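You operate a simulated robot arm through the tools that you are given. There is no shell and no other tool.

Carry out the task below with a simulated two-armed robot. There is one attempt and no reset: what you move stays moved.

Task
Meter the card with blue paper and set the dryer knob as the chart says.
Fine: clamp the card to read it, free the clamp after; the card stays on the plate; the BOARD switch and the other two cards stay. Where these are worked on the way, their far stop is far enough and under half their travel is too little: green clamp on the damp meter.

Only the result counts: the job must be done as asked and must still hold three seconds after the hand-in. Knocking over, shifting, dropping, spilling or breaking anything else fails it.

Robot
Two 7-joint arms with fingered hands on one trunk that stands fixed in place. Base frame: the origin is at the foot of the trunk, x ahead of it, y to its left, z up; the work surface is at about z = 0.851. Units: m, degrees, N and s.
The left shoulder is at [0.07, 0.187, 1.156], the right one opposite. With the tool pointing down near the work surface each hand reaches from about 0.4 to 0.8 m from the base axis, measured 20 degrees to its own side. Payload 3.6 kg a hand.
Tool frame (each hand has its own): the origin (TCP) lies between the finger pads and is the grasp point; the fingertips stand 0.026 m ahead of it; z points along the fingers, y is the line along which they close. The gripper opens to 0.088 m; its body begins 0.03 m behind the TCP. The gripper is a hand of 3 fingers: y runs from the thumb to the fingers, the wrist lies at [-0.017, -0.098, -0.164] in the tool frame, and closing takes about 1.5 s.
Orientation is that of the tool frame in the base frame, as [roll, pitch, yaw] about the fixed x, y, z axes, in that order (R = Rz(yaw) Ry(pitch) Rx(roll)). With the fingers straight down and the wrist toward the robot, the tool's x, y and z point along [0, 1, 0], [1, 0, 0] and [0, 0, -1] of the base frame.

Tools
- The arms move only by the tool nudge_tool. It takes "left_motion", "right_motion" or both (then of equal length, played together; a hand with none holds still); each is a list of rows, each a list of 7 numbers: the shift along the tool's x, y, z in m, then the turn, a rotation vector about the tool's x, y, z in degrees, then the finger opening in m, from 0 to 0.088. In form: [[tx, ty, tz, wx, wy, wz, grip], ...]. A call has 1 to 20 rows; each row is the pose to reach, as a shift and turn from the pose commanded when the call began, along the tool's axes at that moment. Each row takes 0.2 s and may step no farther than 0.05 m and 8.6 degrees from the row before; otherwise, or with a gripper value out of range, the whole call is refused. A pose out of reach is approached as far as the arm can. The call stops where the force on the tool passes 70 N (or 10 N more than at its start, if that is more) or the arm is blocked; 0.2 s more then pass. The fingers move at their own pace (about 0.153 m/s each) and stop on an object; they squeeze with about 24 N. The grip force told is the motor's: it shows also when the fingers shut on nothing. Time passes only in rows, and 0.2 s behind the last, so rows that repeat a pose let the fingers close. It gives the time, the measured TCP pose, the force on the tool (base axes), the opening and the grip force at its end, in the units of the frame above (readings bear some noise), with the torque about the TCP (base axes, N m) and any sound that the robot's microphone picked up.
- Cameras (640 x 400 px; columns grow to the right, rows downward): "scene" is now at [0.2399, -0.0199, 1.0778]; the picture's right is [-0.08, -1.00, 0.00], its down [-0.26, 0.02, -0.96] and it looks along [0.96, -0.08, -0.26] (base axes); focal length 214 px, centre (320, 200). "left" rides on the left gripper at [-0.056, -0.08, -0.102] in its tool frame; the picture's right is [-0.73, -0.32, 0.60], its down [0.62, -0.66, 0.41] and it looks along [0.27, 0.68, 0.69] (tool axes); focal length 247 px, centre (320, 200). "right" rides on the right gripper at [0.056, -0.08, -0.102] in its tool frame; the picture's right is [-0.73, 0.32, -0.60], its down [-0.62, -0.67, 0.41] and it looks along [-0.27, 0.68, 0.69] (tool axes); focal length 247 px, centre (320, 200). There is no depth. A picture from a camera that has moved, and an enlarged one, comes with that camera's place and axes in the base frame and with its lens. The place of the scene camera against the robot may be out by one fixed shift of up to 0.025 m in any direction.
- capture(camera): a new picture of that camera. No time passes.
- slide_trunk(by): moves the trunk up (or, below 0, down) by that many m; the arms and the scene camera ride with it, the base frame stays. It gives what a move gives, with no picture.
- set_grasp(shape, hand): the hand has 3 fingers and takes this shape, open, in about a second: jaw (thumb against the fingers, like two jaws); tri (thumb and two fingers); tip (a fingertip pinch); poke (one finger out to press); point (the index stretched); flat (the hand flat); cup (the hand cupped); fist (a fist). The gripper value then closes the fingers along that shape, each until it touches; the sizes above hold for jaw. It gives what a move gives, with no picture.
- pan_tilt(pan, tilt): turns the head with the scene camera to pan (to the left, within 60 degrees either way) and tilt (down, from -29 to 69), counted from straight ahead of the robot (the tilt from the chest, where the trunk bows). It gives what a move gives.
- close_up(camera, box): a new picture of the part [left, top, right, bottom] of that camera's present view, enlarged. No time passes.
- job_done(): hands the job in; it is judged then, once.

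Nothing tells you positions but the pictures and the camera data. Unless the task says otherwise, let go and move clear before handing in.

The tools are called after "Request:" as name(argument=value, ...) on one line, values as JSON. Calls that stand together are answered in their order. nudge_tool: Moves the arms, as the interface text tells. Its arguments: {"type":"object","properties":{"left_motion":{"type":"array","items":{"type":"array","items":{"type":"number"}}},"right_motion":{"type":"array","items":{"type":"array","items":{"type":"number"}}}},"required":[]} The other tools are called the same way: slide_trunk (by) moves the trunk up or down; set_grasp (shape, hand) gives the hand a shape; pan_tilt (pan, tilt) turns the head that bears the scene camera; capture (camera) takes a picture; close_up (camera, box) takes an enlarged picture of a part of a camera's view; job_done () hands the job in.

At the start:

```text
time_s: 0.0
left_position: [0.5317, 0.2091, 1.1515]
left_ee_rot: [-179.9, 0.0, 90.1]
left_contact_force: [-0.2, 0.3, 0.0]
left_torque: [-0.01, -0.03, 0.03]
left_width: 0.0876
left_grasp_force: 0.0
left_shape: jaw
right_position: [0.4936, -0.3125, 1.1542]
right_ee_rot: [180.0, 0.0, 90.1]
right_contact_force: [0.0, -1.4, 0.2]
right_torque: [-0.01, -0.04, 0.04]
right_width: 0.0878
right_grasp_force: 0.1
right_shape: jaw
trunk travel left (down, up): [-0.3, 0.457]
head pan, tilt (commanded): [-4.8, 15.2]
```

scene: 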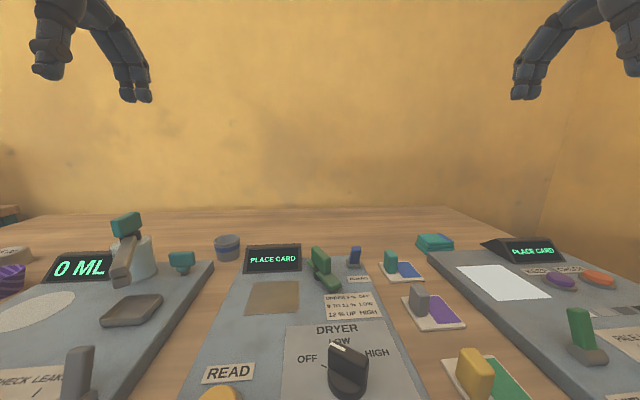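
right: 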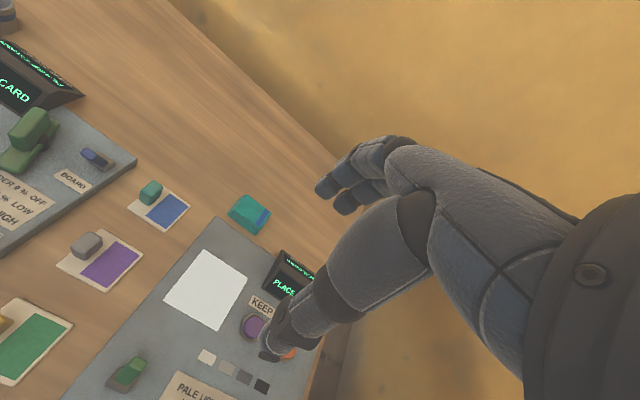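
left: 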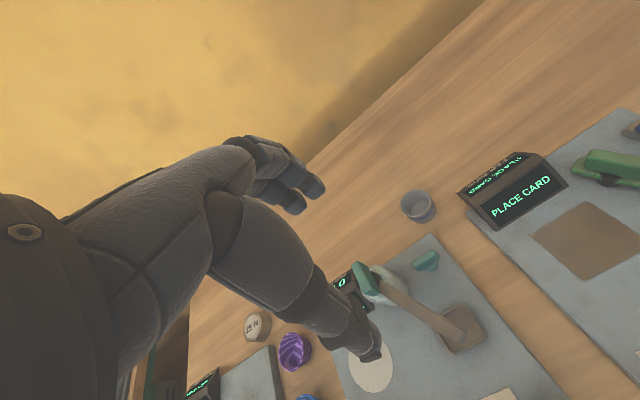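

I see a damp meter panel in the middle (brown plate, green clamp, BOARD switch, READ button, DRYER knob), and three cards to its right; the blue-paper card with the teal grip is the farthest one. I'll look closer before moving.

Request:
pan_tilt(pan=-5, tilt=45)

Request:
capture(camera="scene")

Request:
close_up(camera="scene", box=[200, 60, 520, 260])

```text
time_s: 0.9
left_position: [0.5304, 0.2104, 1.1514]
left_ee_rot: [-179.9, 0.0, 90.2]
left_contact_force: [0.7, 0.8, 0.2]
left_torque: [-0.01, -0.01, -0.01]
left_width: 0.0875
left_grasp_force: 0.1
left_shape: jaw
right_position: [0.4952, -0.3114, 1.1557]
right_ee_rot: [-180.0, 0.0, 90.1]
right_contact_force: [-0.1, -0.9, -0.6]
right_torque: [0.0, 0.0, -0.03]
right_width: 0.0875
right_grasp_force: 0.0
right_shape: jaw
trunk travel left (down, up): [-0.3, 0.457]
head pan, tilt (commanded): [-5.0, 45.0]
```

```text
taken
camera scene: at [0.2279, -0.0191, 1.0314], right [-0.09, -1.0, 0.0], down [-0.7, 0.06, -0.71], along [0.7, -0.06, -0.71], focal length 214 px, centre (320, 200)
```

scene: 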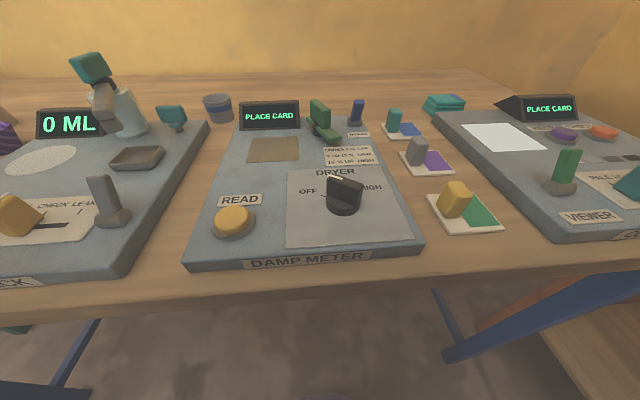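

```text
2.00 times, centred on (360, 160) of scene
camera zoom: at [0.2279, -0.0191, 1.0314], right [-0.09, -1.0, 0.0], down [-0.7, 0.06, -0.71], along [0.7, -0.06, -0.71], focal length 429 px, centre (240, 280)
```

zoom: 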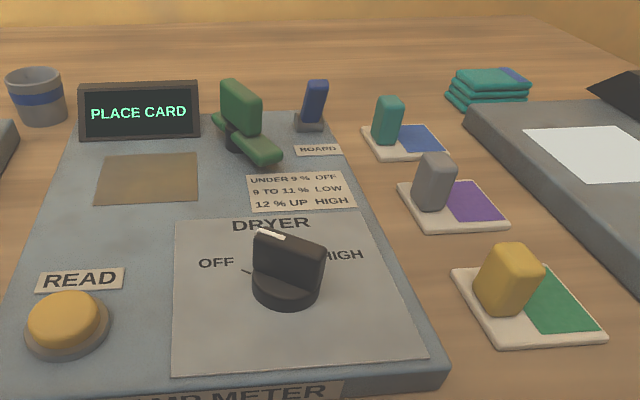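

The panel reads UNDER 9 % OFF, 9 TO 11 % LOW, 12 % UP HIGH. The card with the blue paper lies near (0.56, -0.19) and the brown plate near (0.49, 0.02). I'll take more detailed close-ups.

Request:
close_up(camera="scene", box=[280, 85, 380, 148])

Request:
close_up(camera="scene", box=[360, 85, 460, 148])

Request:
close_up(camera="scene", box=[280, 160, 420, 248])

Request:
capture(camera="left")

Request:
capture(camera="right")

```text
6.35 times, centred on (330, 116) of scene
camera zoom: at [0.2279, -0.0191, 1.0314], right [-0.09, -1.0, 0.0], down [-0.7, 0.06, -0.71], along [0.7, -0.06, -0.71], focal length 1362 px, centre (256, 730)
```

zoom: 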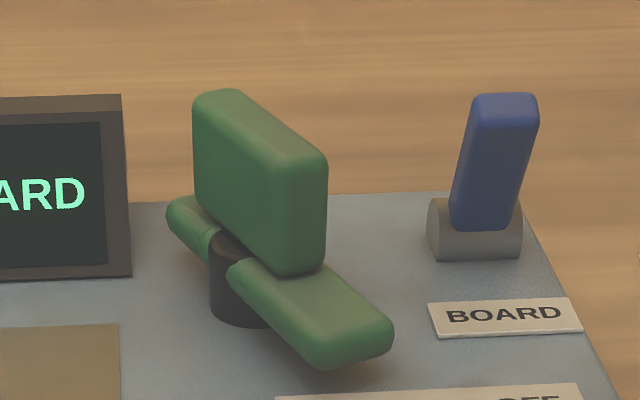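

```text
6.35 times, centred on (410, 116) of scene
camera zoom: at [0.2279, -0.0191, 1.0314], right [-0.09, -1.0, 0.0], down [-0.7, 0.06, -0.71], along [0.7, -0.06, -0.71], focal length 1362 px, centre (-251, 730)
```

zoom: 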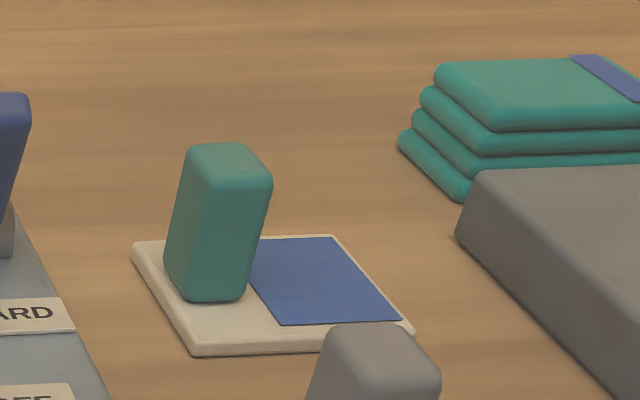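

```text
4.55 times, centred on (350, 204) of scene
camera zoom: at [0.2279, -0.0191, 1.0314], right [-0.09, -1.0, 0.0], down [-0.7, 0.06, -0.71], along [0.7, -0.06, -0.71], focal length 975 px, centre (184, 182)
```

zoom: 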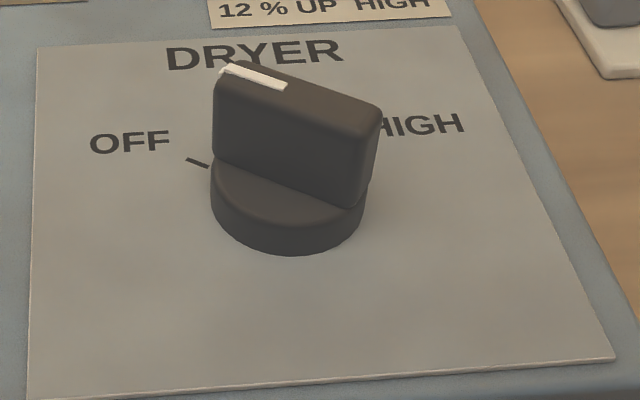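

```text
taken
camera left: at [0.4512, 0.1532, 1.2517], right [-0.32, -0.73, -0.6], down [-0.67, 0.62, -0.41], along [0.68, 0.27, -0.69], focal length 247 px, centre (320, 200)
```

left: 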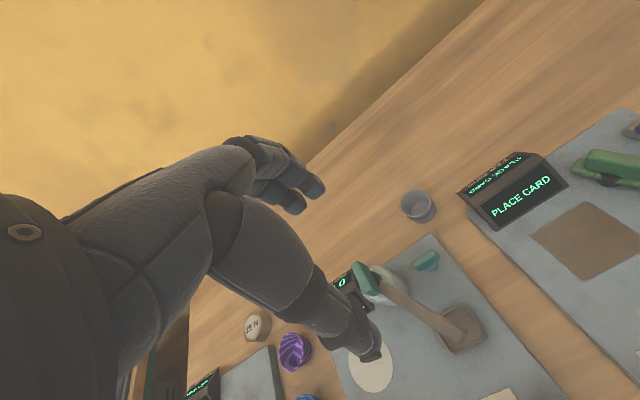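

```text
taken
camera right: at [0.4141, -0.256, 1.2567], right [0.32, -0.73, 0.6], down [-0.66, -0.62, -0.41], along [0.68, -0.27, -0.69], focal length 247 px, centre (320, 200)
```

right: 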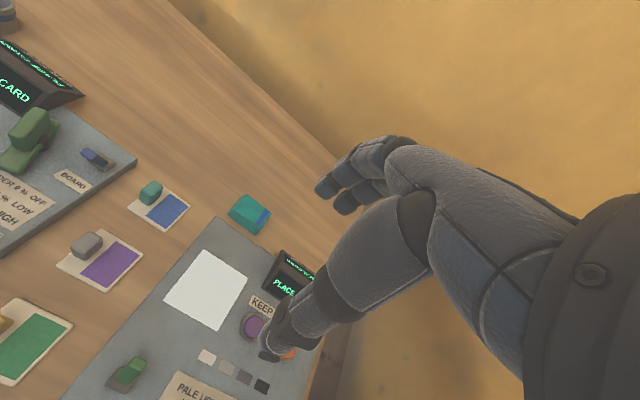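

The clamp is a swivelling green arm with a fin on a post, and the knob is a bar with a white mark at its far-left end. I'll raise the trunk to get a view from above for more accurate positions.

Request:
slide_trunk(by=0.3)

Request:
pan_tilt(pan=-10, tilt=66)

Request:
capture(camera="scene")

```text
time_s: 4.0
left_position: [0.5323, 0.21, 1.4499]
left_ee_rot: [-179.8, 0.0, 90.1]
left_contact_force: [-0.6, 0.0, -0.1]
left_torque: [0.01, -0.01, 0.0]
left_width: 0.0876
left_grasp_force: 0.0
left_shape: jaw
right_position: [0.4955, -0.3131, 1.4552]
right_ee_rot: [-179.9, -0.1, 90.1]
right_contact_force: [0.8, -0.3, 0.2]
right_torque: [0.05, -0.01, 0.0]
right_width: 0.0879
right_grasp_force: 0.1
right_shape: jaw
trunk travel left (down, up): [-0.6, 0.157]
head pan, tilt (commanded): [-5.0, 45.0]
```

```text
time_s: 4.8
left_position: [0.5314, 0.2094, 1.4505]
left_ee_rot: [-180.0, -0.1, 90.0]
left_contact_force: [0.5, -0.2, 0.1]
left_torque: [-0.02, 0.0, -0.03]
left_width: 0.0877
left_grasp_force: 0.0
left_shape: jaw
right_position: [0.4929, -0.3122, 1.4559]
right_ee_rot: [179.9, 0.0, 90.1]
right_contact_force: [-0.2, -0.1, -0.4]
right_torque: [0.01, 0.0, 0.0]
right_width: 0.0878
right_grasp_force: 0.2
right_shape: jaw
trunk travel left (down, up): [-0.6, 0.157]
head pan, tilt (commanded): [-10.0, 66.0]
```

```text
taken
camera scene: at [0.1796, -0.0224, 1.32], right [-0.17, -0.98, 0.0], down [-0.9, 0.16, -0.41], along [0.4, -0.07, -0.91], focal length 214 px, centre (320, 200)
```

scene: 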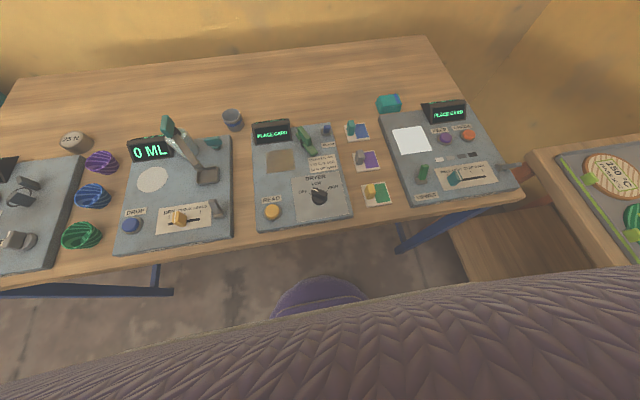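

Request:
close_up(camera="scene", box=[245, 110, 405, 210])

Request:
close_up(camera="scene", box=[285, 115, 365, 165])

Request:
close_up(camera="scene", box=[285, 165, 365, 215])

```text
4.00 times, centred on (325, 160) of scene
camera zoom: at [0.1796, -0.0224, 1.32], right [-0.17, -0.98, 0.0], down [-0.9, 0.16, -0.41], along [0.4, -0.07, -0.91], focal length 858 px, centre (300, 360)
```

zoom: 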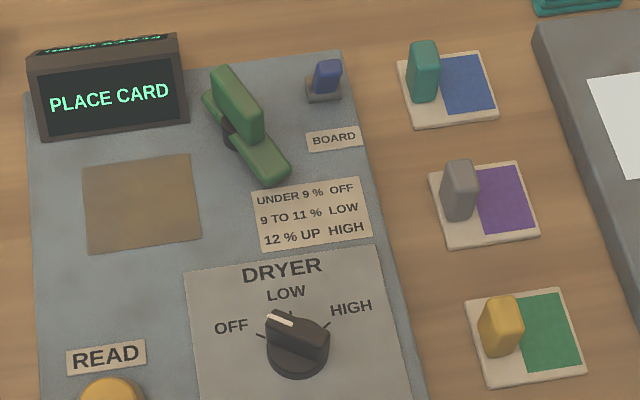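

```text
8.00 times, centred on (325, 140) of scene
camera zoom: at [0.1796, -0.0224, 1.32], right [-0.17, -0.98, 0.0], down [-0.9, 0.16, -0.41], along [0.4, -0.07, -0.91], focal length 1716 px, centre (280, 680)
```

zoom: 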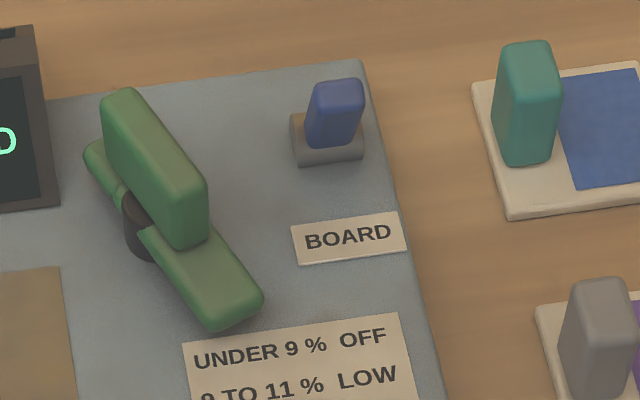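

```text
8.00 times, centred on (325, 190) of scene
camera zoom: at [0.1796, -0.0224, 1.32], right [-0.17, -0.98, 0.0], down [-0.9, 0.16, -0.41], along [0.4, -0.07, -0.91], focal length 1716 px, centre (280, 280)
```

zoom: 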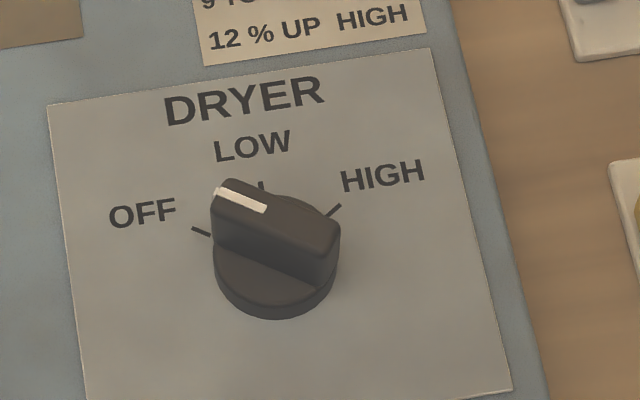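

From above: the plate is near (0.50, 0.02), the clamp pivot near (0.535, -0.04), the knob near (0.38, -0.056) pointing at OFF, and the teal handle near (0.57, -0.17). I'll lower the trunk again, then move the right hand above the handle to calibrate with the wrist camera.

Request:
slide_trunk(by=-0.3)

Request:
pan_tilt(pan=-8, tilt=42)

Request:
nudge_tool(right_motion=[[0.025, 0.013, 0.02, 0, 0, 0, 0.088], [0.05, 0.026, 0.04, 0, 0, 0, 0.088], [0.075, 0.039, 0.06, 0, 0, 0, 0.088], [0.1, 0.052, 0.08, 0, 0, 0, 0.088], [0.12, 0.066, 0.1, 0, 0, 0, 0.088], [0.14, 0.08, 0.12, 0, 0, 0, 0.088], [0.14, 0.08, 0.14, 0, 0, 0, 0.088], [0.14, 0.08, 0.14, 0, 0, 0, 0.088]])

Request:
capture(camera="right")

Request:
capture(camera="scene")

```text
time_s: 7.8
left_position: [0.5291, 0.2093, 1.1504]
left_ee_rot: [180.0, 0.0, 90.0]
left_contact_force: [-0.3, 0.4, -0.8]
left_torque: [0.0, 0.02, -0.01]
left_width: 0.0876
left_grasp_force: 0.2
left_shape: jaw
right_position: [0.4932, -0.3126, 1.1543]
right_ee_rot: [-180.0, 0.0, 90.1]
right_contact_force: [-0.7, 0.2, -0.9]
right_torque: [0.02, -0.02, -0.01]
right_width: 0.0875
right_grasp_force: 0.1
right_shape: jaw
trunk travel left (down, up): [-0.3, 0.457]
head pan, tilt (commanded): [-10.0, 66.0]
```

```text
time_s: 8.7
left_position: [0.5312, 0.2102, 1.1494]
left_ee_rot: [-180.0, 0.0, 90.1]
left_contact_force: [-0.4, 0.0, -0.1]
left_torque: [0.04, -0.01, 0.02]
left_width: 0.0876
left_grasp_force: 0.2
left_shape: jaw
right_position: [0.4939, -0.3122, 1.1553]
right_ee_rot: [179.9, 0.0, 90.1]
right_contact_force: [-0.1, 0.0, -0.1]
right_torque: [-0.03, -0.01, -0.03]
right_width: 0.0877
right_grasp_force: 0.0
right_shape: jaw
trunk travel left (down, up): [-0.3, 0.457]
head pan, tilt (commanded): [-8.0, 42.0]
```

```text
time_s: 10.5
left_position: [0.5302, 0.2093, 1.1504]
left_ee_rot: [-179.9, 0.0, 90.1]
left_contact_force: [0.3, -0.5, 0.0]
left_torque: [0.0, 0.01, -0.03]
left_width: 0.0876
left_grasp_force: 0.1
left_shape: jaw
right_position: [0.5732, -0.1712, 1.0157]
right_ee_rot: [-180.0, 0.0, 90.1]
right_contact_force: [0.6, 0.2, 0.6]
right_torque: [0.01, -0.03, -0.01]
right_width: 0.0877
right_grasp_force: 0.0
right_shape: jaw
trunk travel left (down, up): [-0.3, 0.457]
head pan, tilt (commanded): [-8.0, 42.0]
```

```text
taken
camera right: at [0.4925, -0.1151, 1.1163], right [0.32, -0.73, 0.6], down [-0.66, -0.62, -0.41], along [0.68, -0.27, -0.69], focal length 247 px, centre (320, 200)
```

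right: 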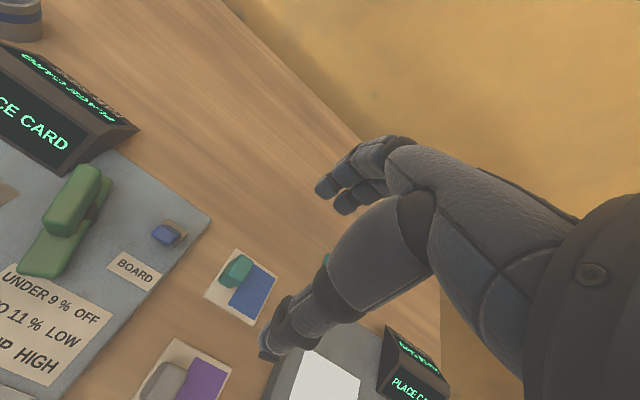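

```text
taken
camera scene: at [0.2296, -0.0235, 1.0356], right [-0.14, -0.99, 0.0], down [-0.66, 0.09, -0.74], along [0.74, -0.1, -0.67], focal length 214 px, centre (320, 200)
```

scene: 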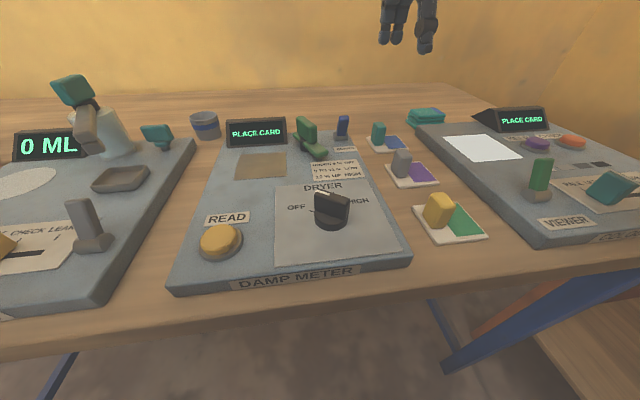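

Request:
close_up(camera="right", box=[180, 230, 300, 330])

Request:
close_up(camera="right", box=[0, 150, 240, 300])

```text
4.00 times, centred on (240, 280) of right
camera zoom: at [0.4925, -0.1151, 1.1163], right [0.32, -0.73, 0.6], down [-0.66, -0.62, -0.41], along [0.68, -0.27, -0.69], focal length 988 px, centre (640, -120)
```

zoom: 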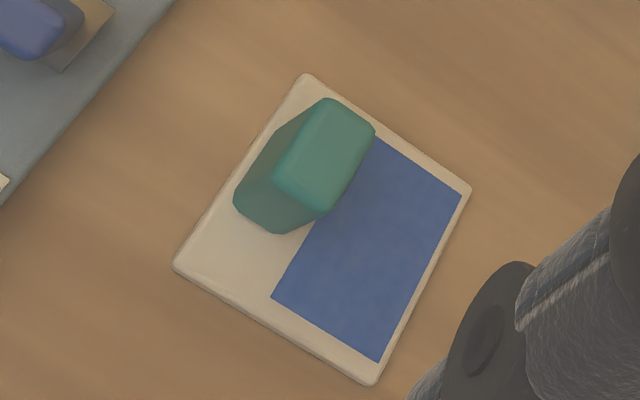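

```text
2.67 times, centred on (120, 225) of right
camera zoom: at [0.4925, -0.1151, 1.1163], right [0.32, -0.73, 0.6], down [-0.66, -0.62, -0.41], along [0.68, -0.27, -0.69], focal length 659 px, centre (853, 133)
```

zoom: 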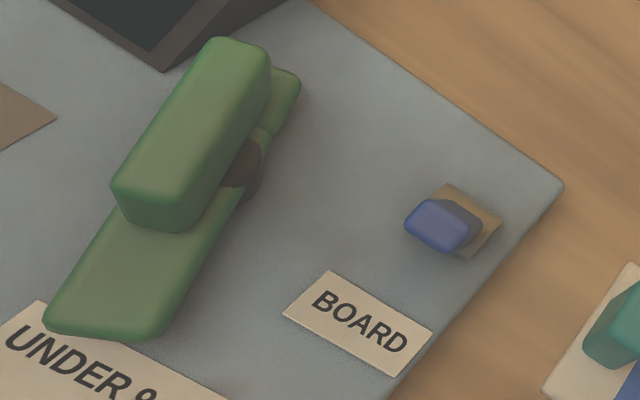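

The wrist camera gives the card as a 56 mm square centred at (0.581, -0.182), and the handle about 22 x 14 mm centred at (0.582, -0.163) with its top at z≈0.886. I'll come down to just above it and check.

Request:
nudge_tool(right_motion=[[0.004, 0.004, 0.02, 0, 0, 0, 0.075], [0.008, 0.009, 0.04, 0, 0, 0, 0.07], [0.008, 0.009, 0.06, 0, 0, 0, 0.065], [0.008, 0.009, 0.075, 0, 0, 0, 0.065], [0.008, 0.009, 0.075, 0, 0, 0, 0.065]])

Request:
capture(camera="right")

Request:
capture(camera="scene")

Request:
close_up(camera="scene", box=[320, 40, 480, 170])

```text
time_s: 11.7
left_position: [0.5315, 0.2095, 1.1518]
left_ee_rot: [180.0, 0.0, 90.1]
left_contact_force: [0.2, 0.7, -0.3]
left_torque: [0.02, -0.01, -0.04]
left_width: 0.0876
left_grasp_force: 0.1
left_shape: jaw
right_position: [0.5818, -0.1648, 0.9395]
right_ee_rot: [-179.9, 0.0, 90.1]
right_contact_force: [0.0, 0.6, 0.0]
right_torque: [0.01, -0.02, -0.01]
right_width: 0.0653
right_grasp_force: 0.0
right_shape: jaw
trunk travel left (down, up): [-0.3, 0.457]
head pan, tilt (commanded): [-8.0, 42.0]
```

```text
taken
camera right: at [0.5023, -0.1087, 1.0403], right [0.32, -0.73, 0.6], down [-0.66, -0.62, -0.41], along [0.68, -0.27, -0.69], focal length 247 px, centre (320, 200)
```

right: 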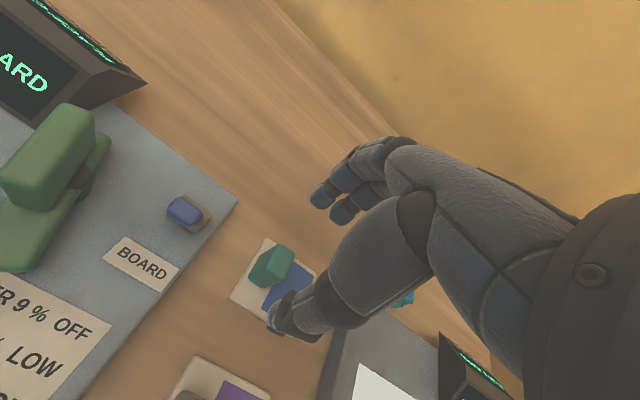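

```text
taken
camera scene: at [0.2296, -0.0236, 1.0356], right [-0.14, -0.99, 0.0], down [-0.66, 0.09, -0.74], along [0.74, -0.1, -0.67], focal length 214 px, centre (320, 200)
```

scene: 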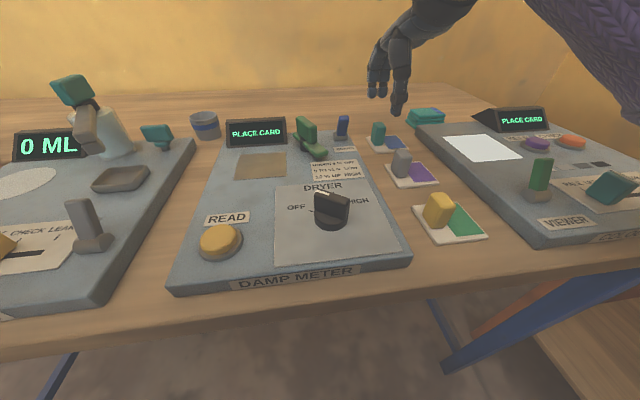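

```text
3.08 times, centred on (400, 105) of scene
camera zoom: at [0.2296, -0.0236, 1.0356], right [-0.14, -0.99, 0.0], down [-0.66, 0.09, -0.74], along [0.74, -0.1, -0.67], focal length 660 px, centre (74, 492)
```

zoom: 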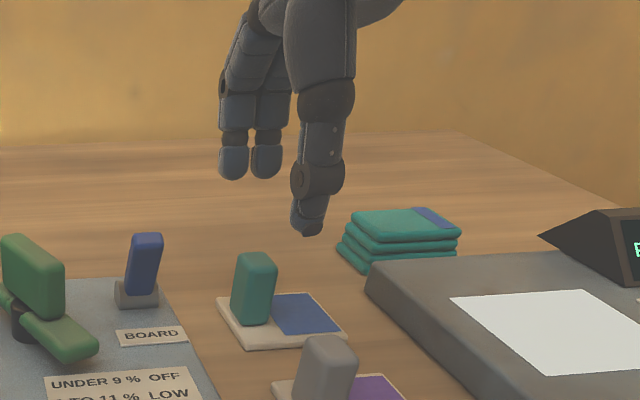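

The handle sits right where the TCP projects, so I'm aligned. Now descend 5 cm and check before closing.

Request:
nudge_tool(right_motion=[[0.0015, 0, 0.015, 0, 0, 0, 0.06], [0.0015, 0, 0.03, 0, 0, 0, 0.055], [0.0015, 0, 0.042, 0, 0, 0, 0.05], [0.0015, 0, 0.05, 0, 0, 0, 0.05], [0.0015, 0, 0.05, 0, 0, 0, 0.05]])

Request:
close_up(camera="scene", box=[320, 60, 480, 160])

Request:
close_up(camera="right", box=[220, 160, 420, 300])

```text
time_s: 12.9
left_position: [0.5309, 0.2102, 1.1513]
left_ee_rot: [179.9, -0.1, 90.1]
left_contact_force: [-0.4, -0.4, 0.3]
left_torque: [-0.01, -0.04, 0.01]
left_width: 0.0879
left_grasp_force: 0.0
left_shape: jaw
right_position: [0.5828, -0.1639, 0.8904]
right_ee_rot: [-180.0, 0.0, 90.1]
right_contact_force: [0.7, 0.2, -0.2]
right_torque: [0.02, 0.0, 0.02]
right_width: 0.0503
right_grasp_force: 0.2
right_shape: jaw
trunk travel left (down, up): [-0.3, 0.457]
head pan, tilt (commanded): [-8.0, 42.0]
```

```text
4.00 times, centred on (400, 110) of scene
camera zoom: at [0.2296, -0.0236, 1.0356], right [-0.14, -0.99, 0.0], down [-0.66, 0.09, -0.74], along [0.74, -0.1, -0.67], focal length 858 px, centre (0, 560)
```

zoom: 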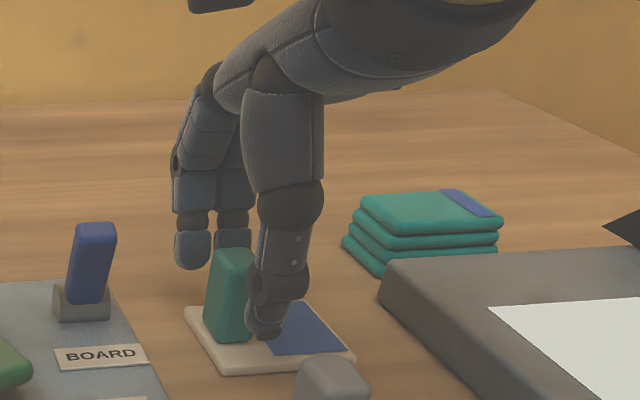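

```text
2.86 times, centred on (320, 230) of right
camera zoom: at [0.5028, -0.1073, 0.9916], right [0.32, -0.73, 0.6], down [-0.66, -0.62, -0.41], along [0.68, -0.27, -0.69], focal length 706 px, centre (320, 114)
```

zoom: 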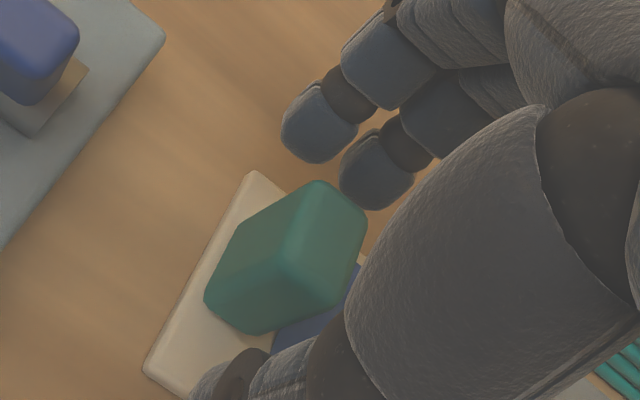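

The fingers straddle the handle, with the thumb a few mm to its right. I'll shift 4 mm left and close partway, then look.

Request:
nudge_tool(right_motion=[[0.004, 0, 0, 0, 0, 0, 0.04], [0.0045, -0.001, 0, 0, 0, 0, 0.03], [0.0045, -0.001, 0, 0, 0, 0, 0.03]])

Request:
close_up(camera="scene", box=[340, 80, 440, 150])

Request:
close_up(camera="right", box=[220, 160, 420, 300])

```text
time_s: 13.7
left_position: [0.5319, 0.2106, 1.1501]
left_ee_rot: [-179.9, 0.0, 90.0]
left_contact_force: [0.4, -0.5, 0.3]
left_torque: [0.0, -0.01, -0.03]
left_width: 0.0877
left_grasp_force: 0.0
left_shape: jaw
right_position: [0.5816, -0.1584, 0.8903]
right_ee_rot: [179.9, 0.0, 90.2]
right_contact_force: [0.3, -0.7, 1.0]
right_torque: [0.0, 0.0, -0.01]
right_width: 0.0307
right_grasp_force: 0.1
right_shape: jaw
trunk travel left (down, up): [-0.3, 0.457]
head pan, tilt (commanded): [-8.0, 42.0]
```

```text
5.71 times, centred on (390, 115) of scene
camera zoom: at [0.2297, -0.0236, 1.0356], right [-0.14, -0.99, 0.0], down [-0.66, 0.09, -0.74], along [0.74, -0.1, -0.67], focal length 1226 px, centre (-80, 686)
```

zoom: 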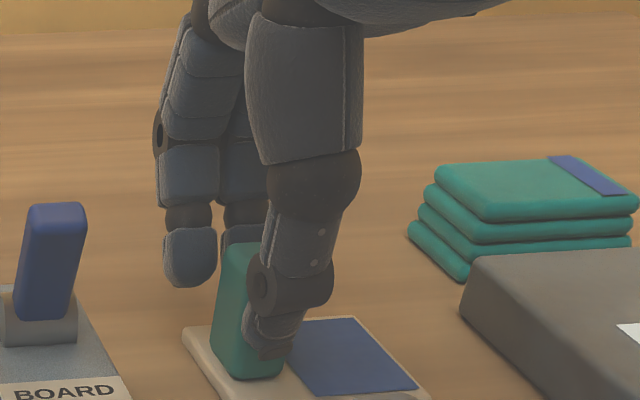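

```text
2.86 times, centred on (320, 230) of right
camera zoom: at [0.5015, -0.1023, 0.9914], right [0.32, -0.73, 0.6], down [-0.66, -0.62, -0.41], along [0.68, -0.27, -0.69], focal length 706 px, centre (320, 114)
```

zoom: 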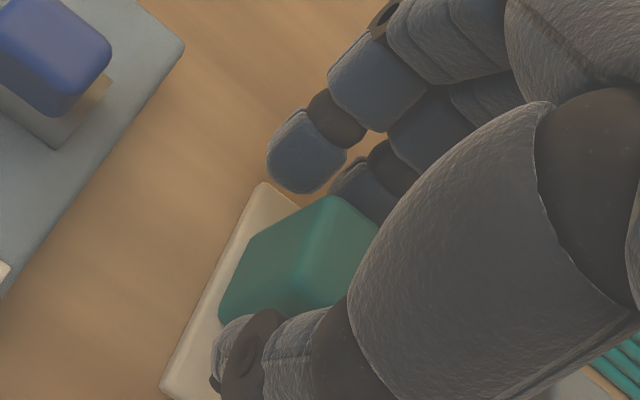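

Thumb and fingers now bracket the handle well. Closing on it.

Request:
nudge_tool(right_motion=[[0, 0, 0, 0, 0, 0, 0.015], [0, 0, 0, 0, 0, 0, 0.0], [0, 0, 0, 0, 0, 0, 0.0], [0, 0, 0, 0, 0, 0, 0.0], [0, 0, 0, 0, 0, 0, 0.0], [0, 0, 0, 0, 0, 0, 0.0]])

Request:
close_up(camera="scene", box=[340, 80, 440, 150])

Request:
close_up(camera="right", box=[220, 160, 420, 300])

```text
time_s: 15.1
left_position: [0.5324, 0.2098, 1.1506]
left_ee_rot: [-180.0, 0.1, 90.1]
left_contact_force: [0.1, 0.6, 0.0]
left_torque: [0.0, 0.0, 0.06]
left_width: 0.0877
left_grasp_force: 0.1
left_shape: jaw
right_position: [0.5804, -0.1574, 0.8896]
right_ee_rot: [179.9, 0.0, 90.3]
right_contact_force: [-0.4, -1.0, 0.4]
right_torque: [-0.07, 0.0, 0.04]
right_width: 0.0147
right_grasp_force: 23.5
right_shape: jaw
trunk travel left (down, up): [-0.3, 0.457]
head pan, tilt (commanded): [-8.0, 42.0]
```

```text
5.71 times, centred on (390, 115) of scene
camera zoom: at [0.2296, -0.0236, 1.0356], right [-0.14, -0.99, 0.0], down [-0.66, 0.09, -0.74], along [0.74, -0.1, -0.67], focal length 1226 px, centre (-80, 686)
```

zoom: 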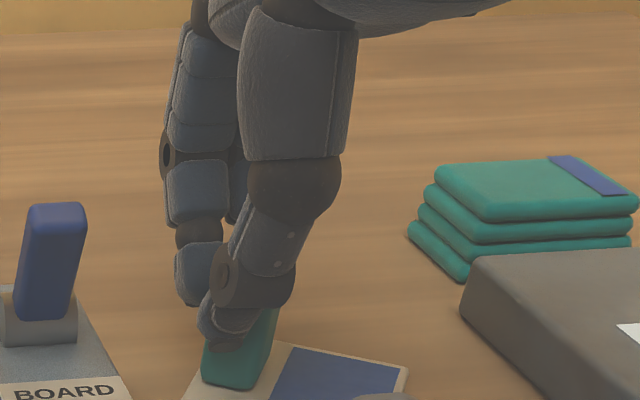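

```text
2.86 times, centred on (320, 230) of right
camera zoom: at [0.5015, -0.1023, 0.9914], right [0.32, -0.73, 0.6], down [-0.66, -0.62, -0.41], along [0.68, -0.27, -0.69], focal length 706 px, centre (320, 114)
```

zoom: 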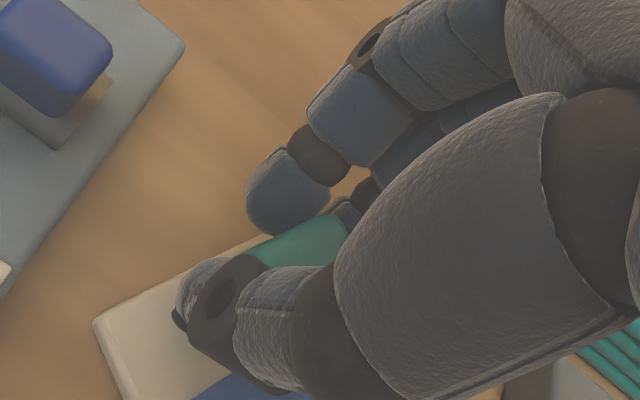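

The grip moved and turned the card a bit. Let me look at its whole state before lifting.

Request:
capture(camera="right")

Request:
close_up(camera="scene", box=[330, 90, 470, 190])

```text
taken
camera right: at [0.5015, -0.1023, 0.9914], right [0.32, -0.73, 0.6], down [-0.66, -0.62, -0.41], along [0.68, -0.27, -0.69], focal length 247 px, centre (320, 200)
```

right: 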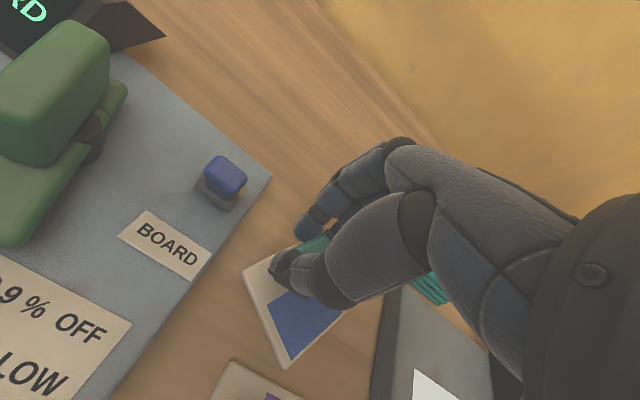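

```text
4.00 times, centred on (400, 140) of scene
camera zoom: at [0.2296, -0.0236, 1.0356], right [-0.14, -0.99, 0.0], down [-0.66, 0.09, -0.74], along [0.74, -0.1, -0.67], focal length 858 px, centre (0, 440)
```

zoom: 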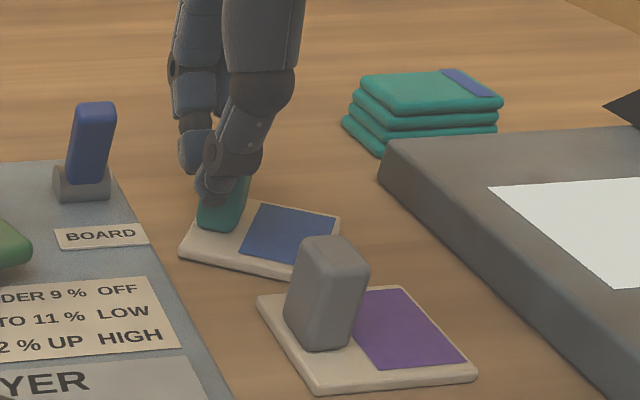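

The card turned about 25–30° in the grip but is clear of the purple card. I'll lift it straight up and look at how it sits in the hand.

Request:
nudge_tool(right_motion=[[0, 0.002, -0.008, 0, 0, 0, 0.0], [0, 0.002, -0.02, 0, 0, 0, 0.0], [0, 0.002, -0.04, 0, 0, 0, 0.0], [0, 0.002, -0.06, 0, 0, 0, 0.0], [0, 0.002, -0.075, 0, 0, 0, 0.0], [0, 0.002, -0.075, 0, 0, 0, 0.0]])

Request:
capture(camera="right")

Request:
capture(camera="scene")

Request:
close_up(camera="scene", box=[330, 30, 470, 130])

```text
time_s: 16.5
left_position: [0.5311, 0.2101, 1.1505]
left_ee_rot: [180.0, 0.0, 90.0]
left_contact_force: [-0.3, 0.2, 0.1]
left_torque: [0.01, 0.02, 0.02]
left_width: 0.0877
left_grasp_force: 0.1
left_shape: jaw
right_position: [0.5834, -0.1596, 0.9641]
right_ee_rot: [180.0, 0.1, 90.0]
right_contact_force: [0.8, -0.3, -0.4]
right_torque: [-0.02, 0.0, -0.01]
right_width: 0.0141
right_grasp_force: 24.5
right_shape: jaw
trunk travel left (down, up): [-0.3, 0.457]
head pan, tilt (commanded): [-8.0, 42.0]
```

```text
taken
camera right: at [0.503, -0.1023, 1.0657], right [0.32, -0.73, 0.6], down [-0.66, -0.62, -0.41], along [0.68, -0.27, -0.69], focal length 247 px, centre (320, 200)
```

right: 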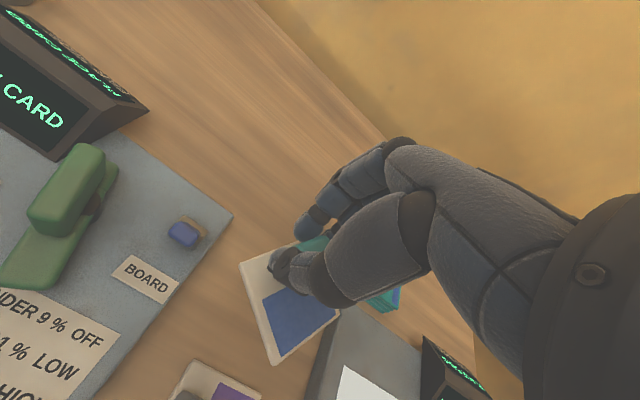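

```text
taken
camera scene: at [0.2297, -0.0237, 1.0356], right [-0.14, -0.99, 0.0], down [-0.66, 0.09, -0.74], along [0.74, -0.1, -0.67], focal length 214 px, centre (320, 200)
```

scene: 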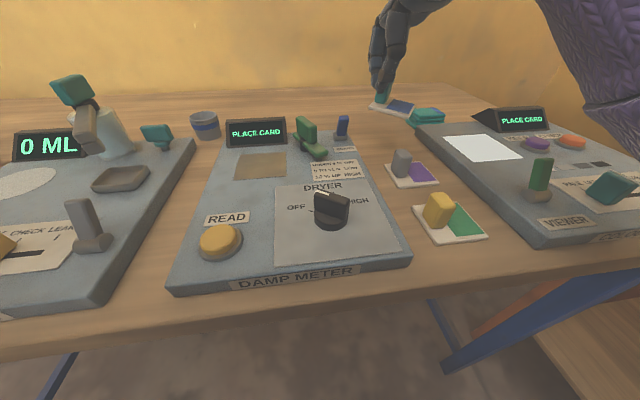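

```text
4.00 times, centred on (400, 80) of scene
camera zoom: at [0.2297, -0.0237, 1.0356], right [-0.14, -0.99, 0.0], down [-0.66, 0.09, -0.74], along [0.74, -0.1, -0.67], focal length 858 px, centre (0, 680)
```

zoom: 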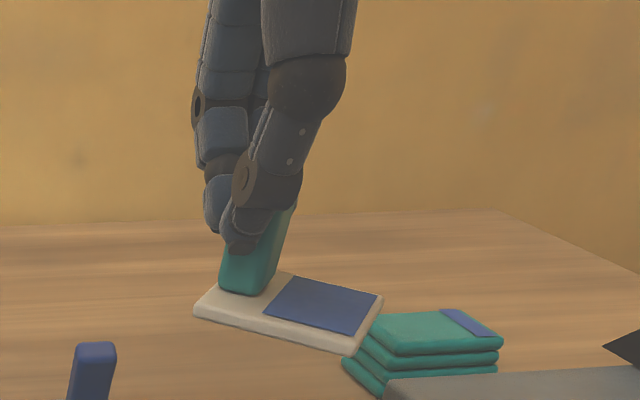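

Request:
close_up(camera="right", box=[200, 220, 380, 380])

Request:
close_up(camera="right", box=[0, 60, 240, 210])

```text
2.50 times, centred on (290, 300) of right
camera zoom: at [0.503, -0.1023, 1.0657], right [0.32, -0.73, 0.6], down [-0.66, -0.62, -0.41], along [0.68, -0.27, -0.69], focal length 617 px, centre (395, -50)
```

zoom: 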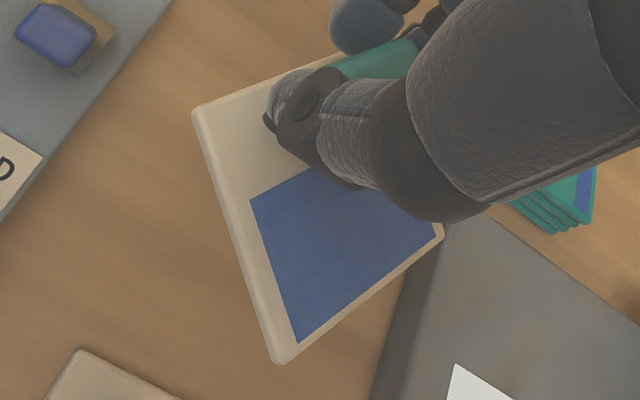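

```text
2.67 times, centred on (120, 135) of right
camera zoom: at [0.503, -0.1023, 1.0657], right [0.32, -0.73, 0.6], down [-0.66, -0.62, -0.41], along [0.68, -0.27, -0.69], focal length 659 px, centre (853, 373)
```

zoom: 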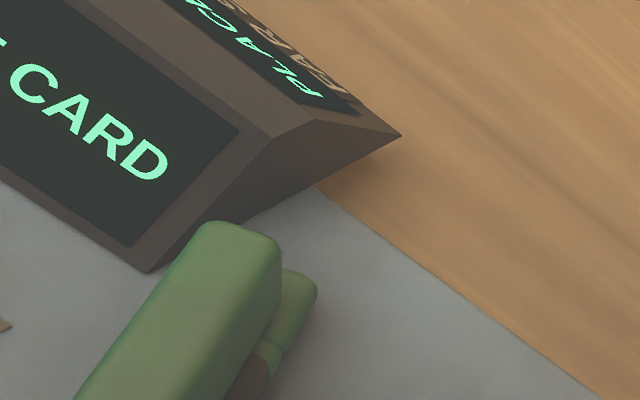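

The card hangs level, turned about 38° clockwise in the grip. I'll raise it, carry it over above the plate (centre ≈ (0.51, 0.034)) while turning the hand 38° back, and move the left hand aside.

Request:
nudge_tool(right_motion=[[0, 0, -0.035, 0, 0, 0, 0], [0, 0, -0.07, 0, 0, -4, 0], [0.04, -0.012, -0.075, 0, 0, -9, 0], [0.08, -0.024, -0.075, 0, 0, -14, 0], [0.12, -0.037, -0.075, 0, 0, -19, 0], [0.16, -0.05, -0.075, 0, 0, -25, 0], [0.19, -0.06, -0.075, 0, 0, -31, 0], [0.212, -0.065, -0.075, 0, 0, -37, 0], [0.212, -0.065, -0.075, 0, 0, -38.3, 0], [0.212, -0.065, -0.075, 0, 0, -38.3, 0]], left_motion=[[0.02, 0, 0, 0, 0, 0, 0.088], [0.04, 0, 0, 0, 0, 0, 0.088], [0.06, 0, 0, 0, 0, 0, 0.088], [0.08, 0, 0, 0, 0, 0, 0.088], [0.08, 0, 0, 0, 0, 0, 0.088], [0.08, 0, 0, 0, 0, 0, 0.088], [0.08, 0, 0, 0, 0, 0, 0.088], [0.08, 0, 0, 0, 0, 0, 0.088], [0.08, 0, 0, 0, 0, 0, 0.088], [0.08, 0, 0, 0, 0, 0, 0.088]])

Request:
capture(camera="right")

Request:
capture(camera="left")

Request:
capture(camera="scene")

```text
time_s: 18.7
left_position: [0.5311, 0.292, 1.1505]
left_ee_rot: [-180.0, 0.0, 90.1]
left_contact_force: [-0.1, -0.5, 1.2]
left_torque: [-0.01, 0.0, 0.02]
left_width: 0.0876
left_grasp_force: 0.1
left_shape: jaw
right_position: [0.5167, 0.054, 1.0412]
right_ee_rot: [179.9, 0.0, 128.5]
right_contact_force: [-0.5, -0.1, -0.7]
right_torque: [-0.01, -0.01, -0.01]
right_width: 0.0139
right_grasp_force: 24.1
right_shape: jaw
trunk travel left (down, up): [-0.3, 0.457]
head pan, tilt (commanded): [-8.0, 42.0]
```

```text
taken
camera right: at [0.4204, 0.0471, 1.1424], right [0.71, -0.38, 0.6], down [-0.13, -0.9, -0.41], along [0.69, 0.21, -0.69], focal length 247 px, centre (320, 200)
```

right: 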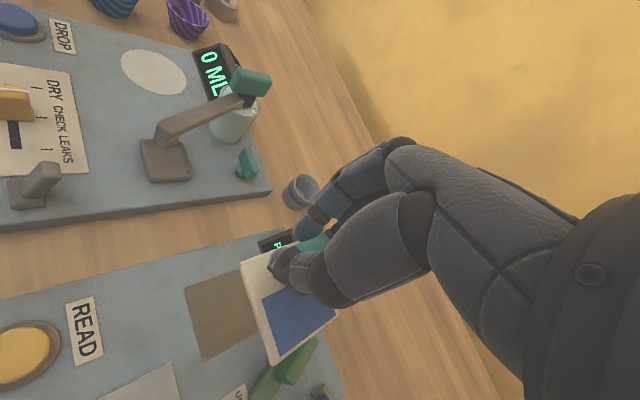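

```text
taken
camera left: at [0.4507, 0.2349, 1.2518], right [-0.32, -0.74, -0.6], down [-0.67, 0.62, -0.41], along [0.68, 0.27, -0.69], focal length 247 px, centre (320, 200)
```

left: 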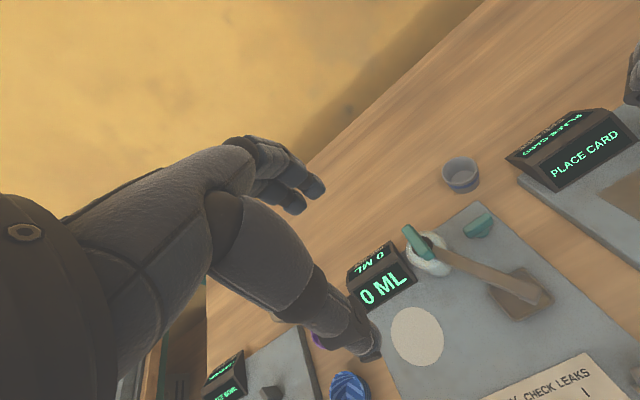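

```text
taken
camera scene: at [0.2296, -0.0235, 1.0356], right [-0.14, -0.99, 0.0], down [-0.66, 0.09, -0.74], along [0.74, -0.1, -0.67], focal length 214 px, centre (320, 200)
```

scene: 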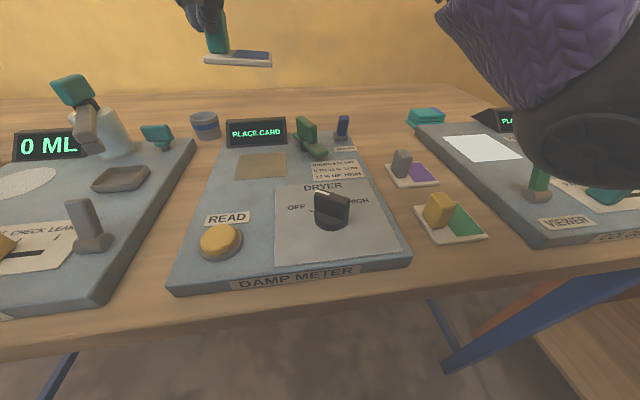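

Hand and card are now above the plate; the near edges align in the wrist view (plate near edge x≈0.480, y 0.006–0.068). Checking the card's tilt and surroundings closely before lowering.

Request:
close_up(camera="scene", box=[160, 0, 320, 100])

Request:
close_up(camera="right", box=[160, 200, 360, 400])

```text
4.00 times, centred on (240, 50) of scene
camera zoom: at [0.2296, -0.0235, 1.0356], right [-0.14, -0.99, 0.0], down [-0.66, 0.09, -0.74], along [0.74, -0.1, -0.67], focal length 858 px, centre (640, 800)
```

zoom: 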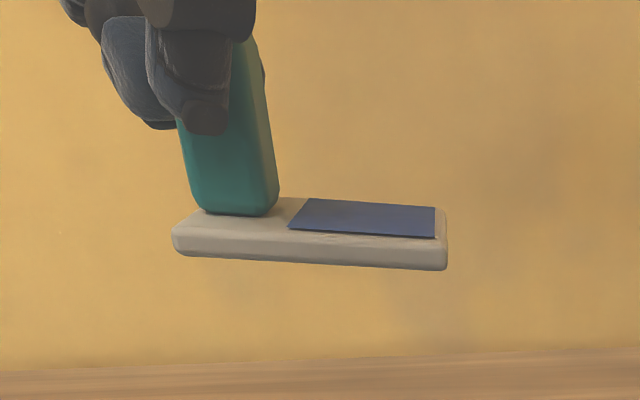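

```text
2.00 times, centred on (260, 300) of right
camera zoom: at [0.4204, 0.0471, 1.1424], right [0.71, -0.38, 0.6], down [-0.13, -0.9, -0.41], along [0.69, 0.21, -0.69], focal length 494 px, centre (440, 0)
```

zoom: 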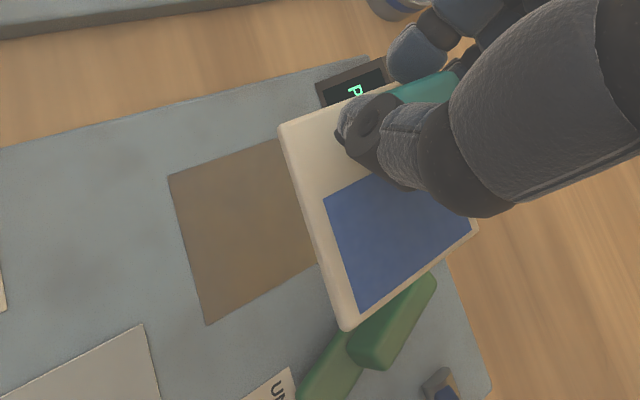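

The card tilts about 4° down on the right; I'll level it and lower to just above the plate.

Request:
nudge_tool(right_motion=[[0.001, 0.003, 0.025, 1.3, -1.7, 0, 0], [0.002, 0.0055, 0.05, 2.67, -3.37, 0, 0], [0.002, 0.0055, 0.075, 2.67, -3.37, 0, 0], [0.002, 0.0055, 0.095, 2.67, -3.37, 0, 0], [0.002, 0.0055, 0.105, 2.67, -3.37, 0, 0], [0.002, 0.0055, 0.105, 2.67, -3.37, 0, 0]])

Request:
close_up(camera="scene", box=[190, 80, 350, 200])

Request:
capture(camera="right")

Request:
close_up(camera="right", box=[160, 200, 360, 400])

```text
time_s: 20.1
left_position: [0.5308, 0.2902, 1.1509]
left_ee_rot: [180.0, 0.0, 90.1]
left_contact_force: [-0.6, -0.3, 0.0]
left_torque: [-0.01, 0.02, 0.01]
left_width: 0.0875
left_grasp_force: 0.1
left_shape: jaw
right_position: [0.5222, 0.0572, 0.9371]
right_ee_rot: [-177.2, 3.3, 128.4]
right_contact_force: [0.2, -0.1, -0.5]
right_torque: [0.0, 0.02, 0.0]
right_width: 0.0138
right_grasp_force: 24.0
right_shape: jaw
trunk travel left (down, up): [-0.3, 0.457]
head pan, tilt (commanded): [-8.0, 42.0]
```

```text
3.33 times, centred on (270, 140) of scene
camera zoom: at [0.2296, -0.0236, 1.0356], right [-0.14, -0.99, 0.0], down [-0.66, 0.09, -0.74], along [0.74, -0.1, -0.67], focal length 715 px, centre (487, 400)
```

zoom: 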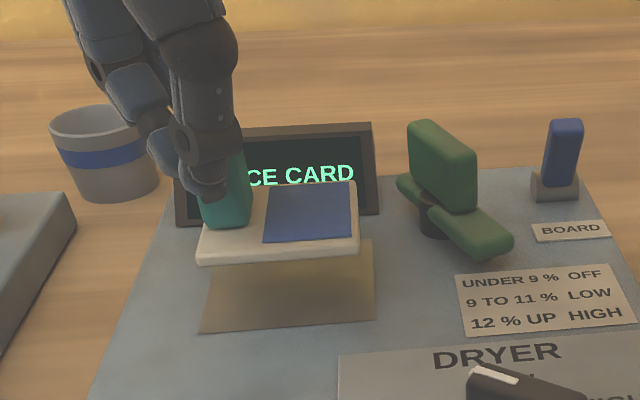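

```text
taken
camera right: at [0.4243, 0.06, 1.0379], right [0.71, -0.33, 0.63], down [-0.13, -0.93, -0.34], along [0.7, 0.16, -0.7], focal length 247 px, centre (320, 200)
```

right: 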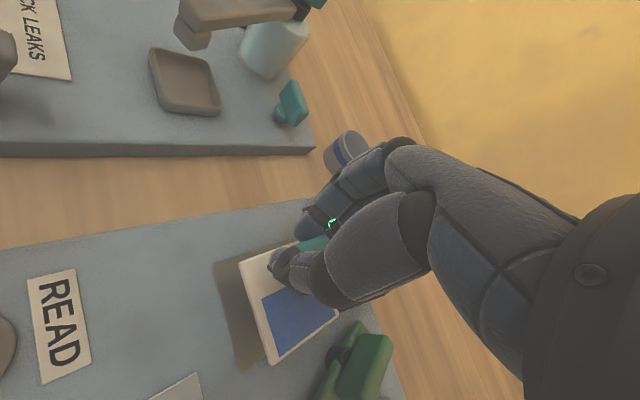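

```text
2.00 times, centred on (260, 300) of right
camera zoom: at [0.4243, 0.06, 1.0379], right [0.71, -0.33, 0.63], down [-0.13, -0.93, -0.34], along [0.7, 0.16, -0.7], focal length 494 px, centre (440, 0)
```

zoom: 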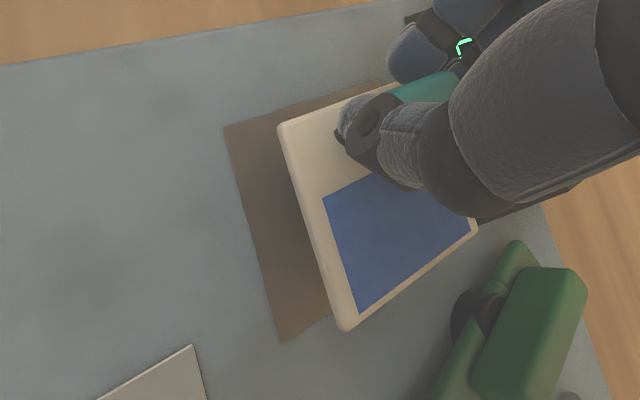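

The card is centred over the plate within about 2 mm. Lowering gently to contact.

Request:
nudge_tool(right_motion=[[0, -0.001, 0.006, 0, 0, 0, 0], [0, -0.001, 0.011, 0, 0, 0, 0], [0, -0.001, 0.014, 0, 0, 0, 0], [0, -0.001, 0.014, 0, 0, 0, 0]])

Request:
close_up(camera="scene", box=[190, 80, 350, 200])

```text
time_s: 21.1
left_position: [0.5304, 0.2901, 1.1503]
left_ee_rot: [-179.9, 0.0, 90.1]
left_contact_force: [-0.5, 0.4, 0.0]
left_torque: [-0.01, 0.02, 0.01]
left_width: 0.0877
left_grasp_force: 0.0
left_shape: jaw
right_position: [0.521, 0.0568, 0.9218]
right_ee_rot: [-177.3, 3.5, 128.4]
right_contact_force: [0.8, -0.6, -0.3]
right_torque: [0.0, -0.03, 0.0]
right_width: 0.0141
right_grasp_force: 23.6
right_shape: jaw
trunk travel left (down, up): [-0.3, 0.457]
head pan, tilt (commanded): [-8.0, 42.0]
```

```text
3.33 times, centred on (270, 140) of scene
camera zoom: at [0.2296, -0.0236, 1.0356], right [-0.14, -0.99, 0.0], down [-0.66, 0.09, -0.74], along [0.74, -0.1, -0.67], focal length 715 px, centre (487, 400)
```

zoom: 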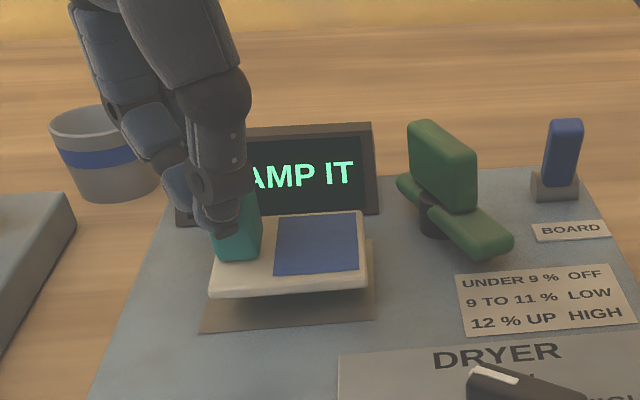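

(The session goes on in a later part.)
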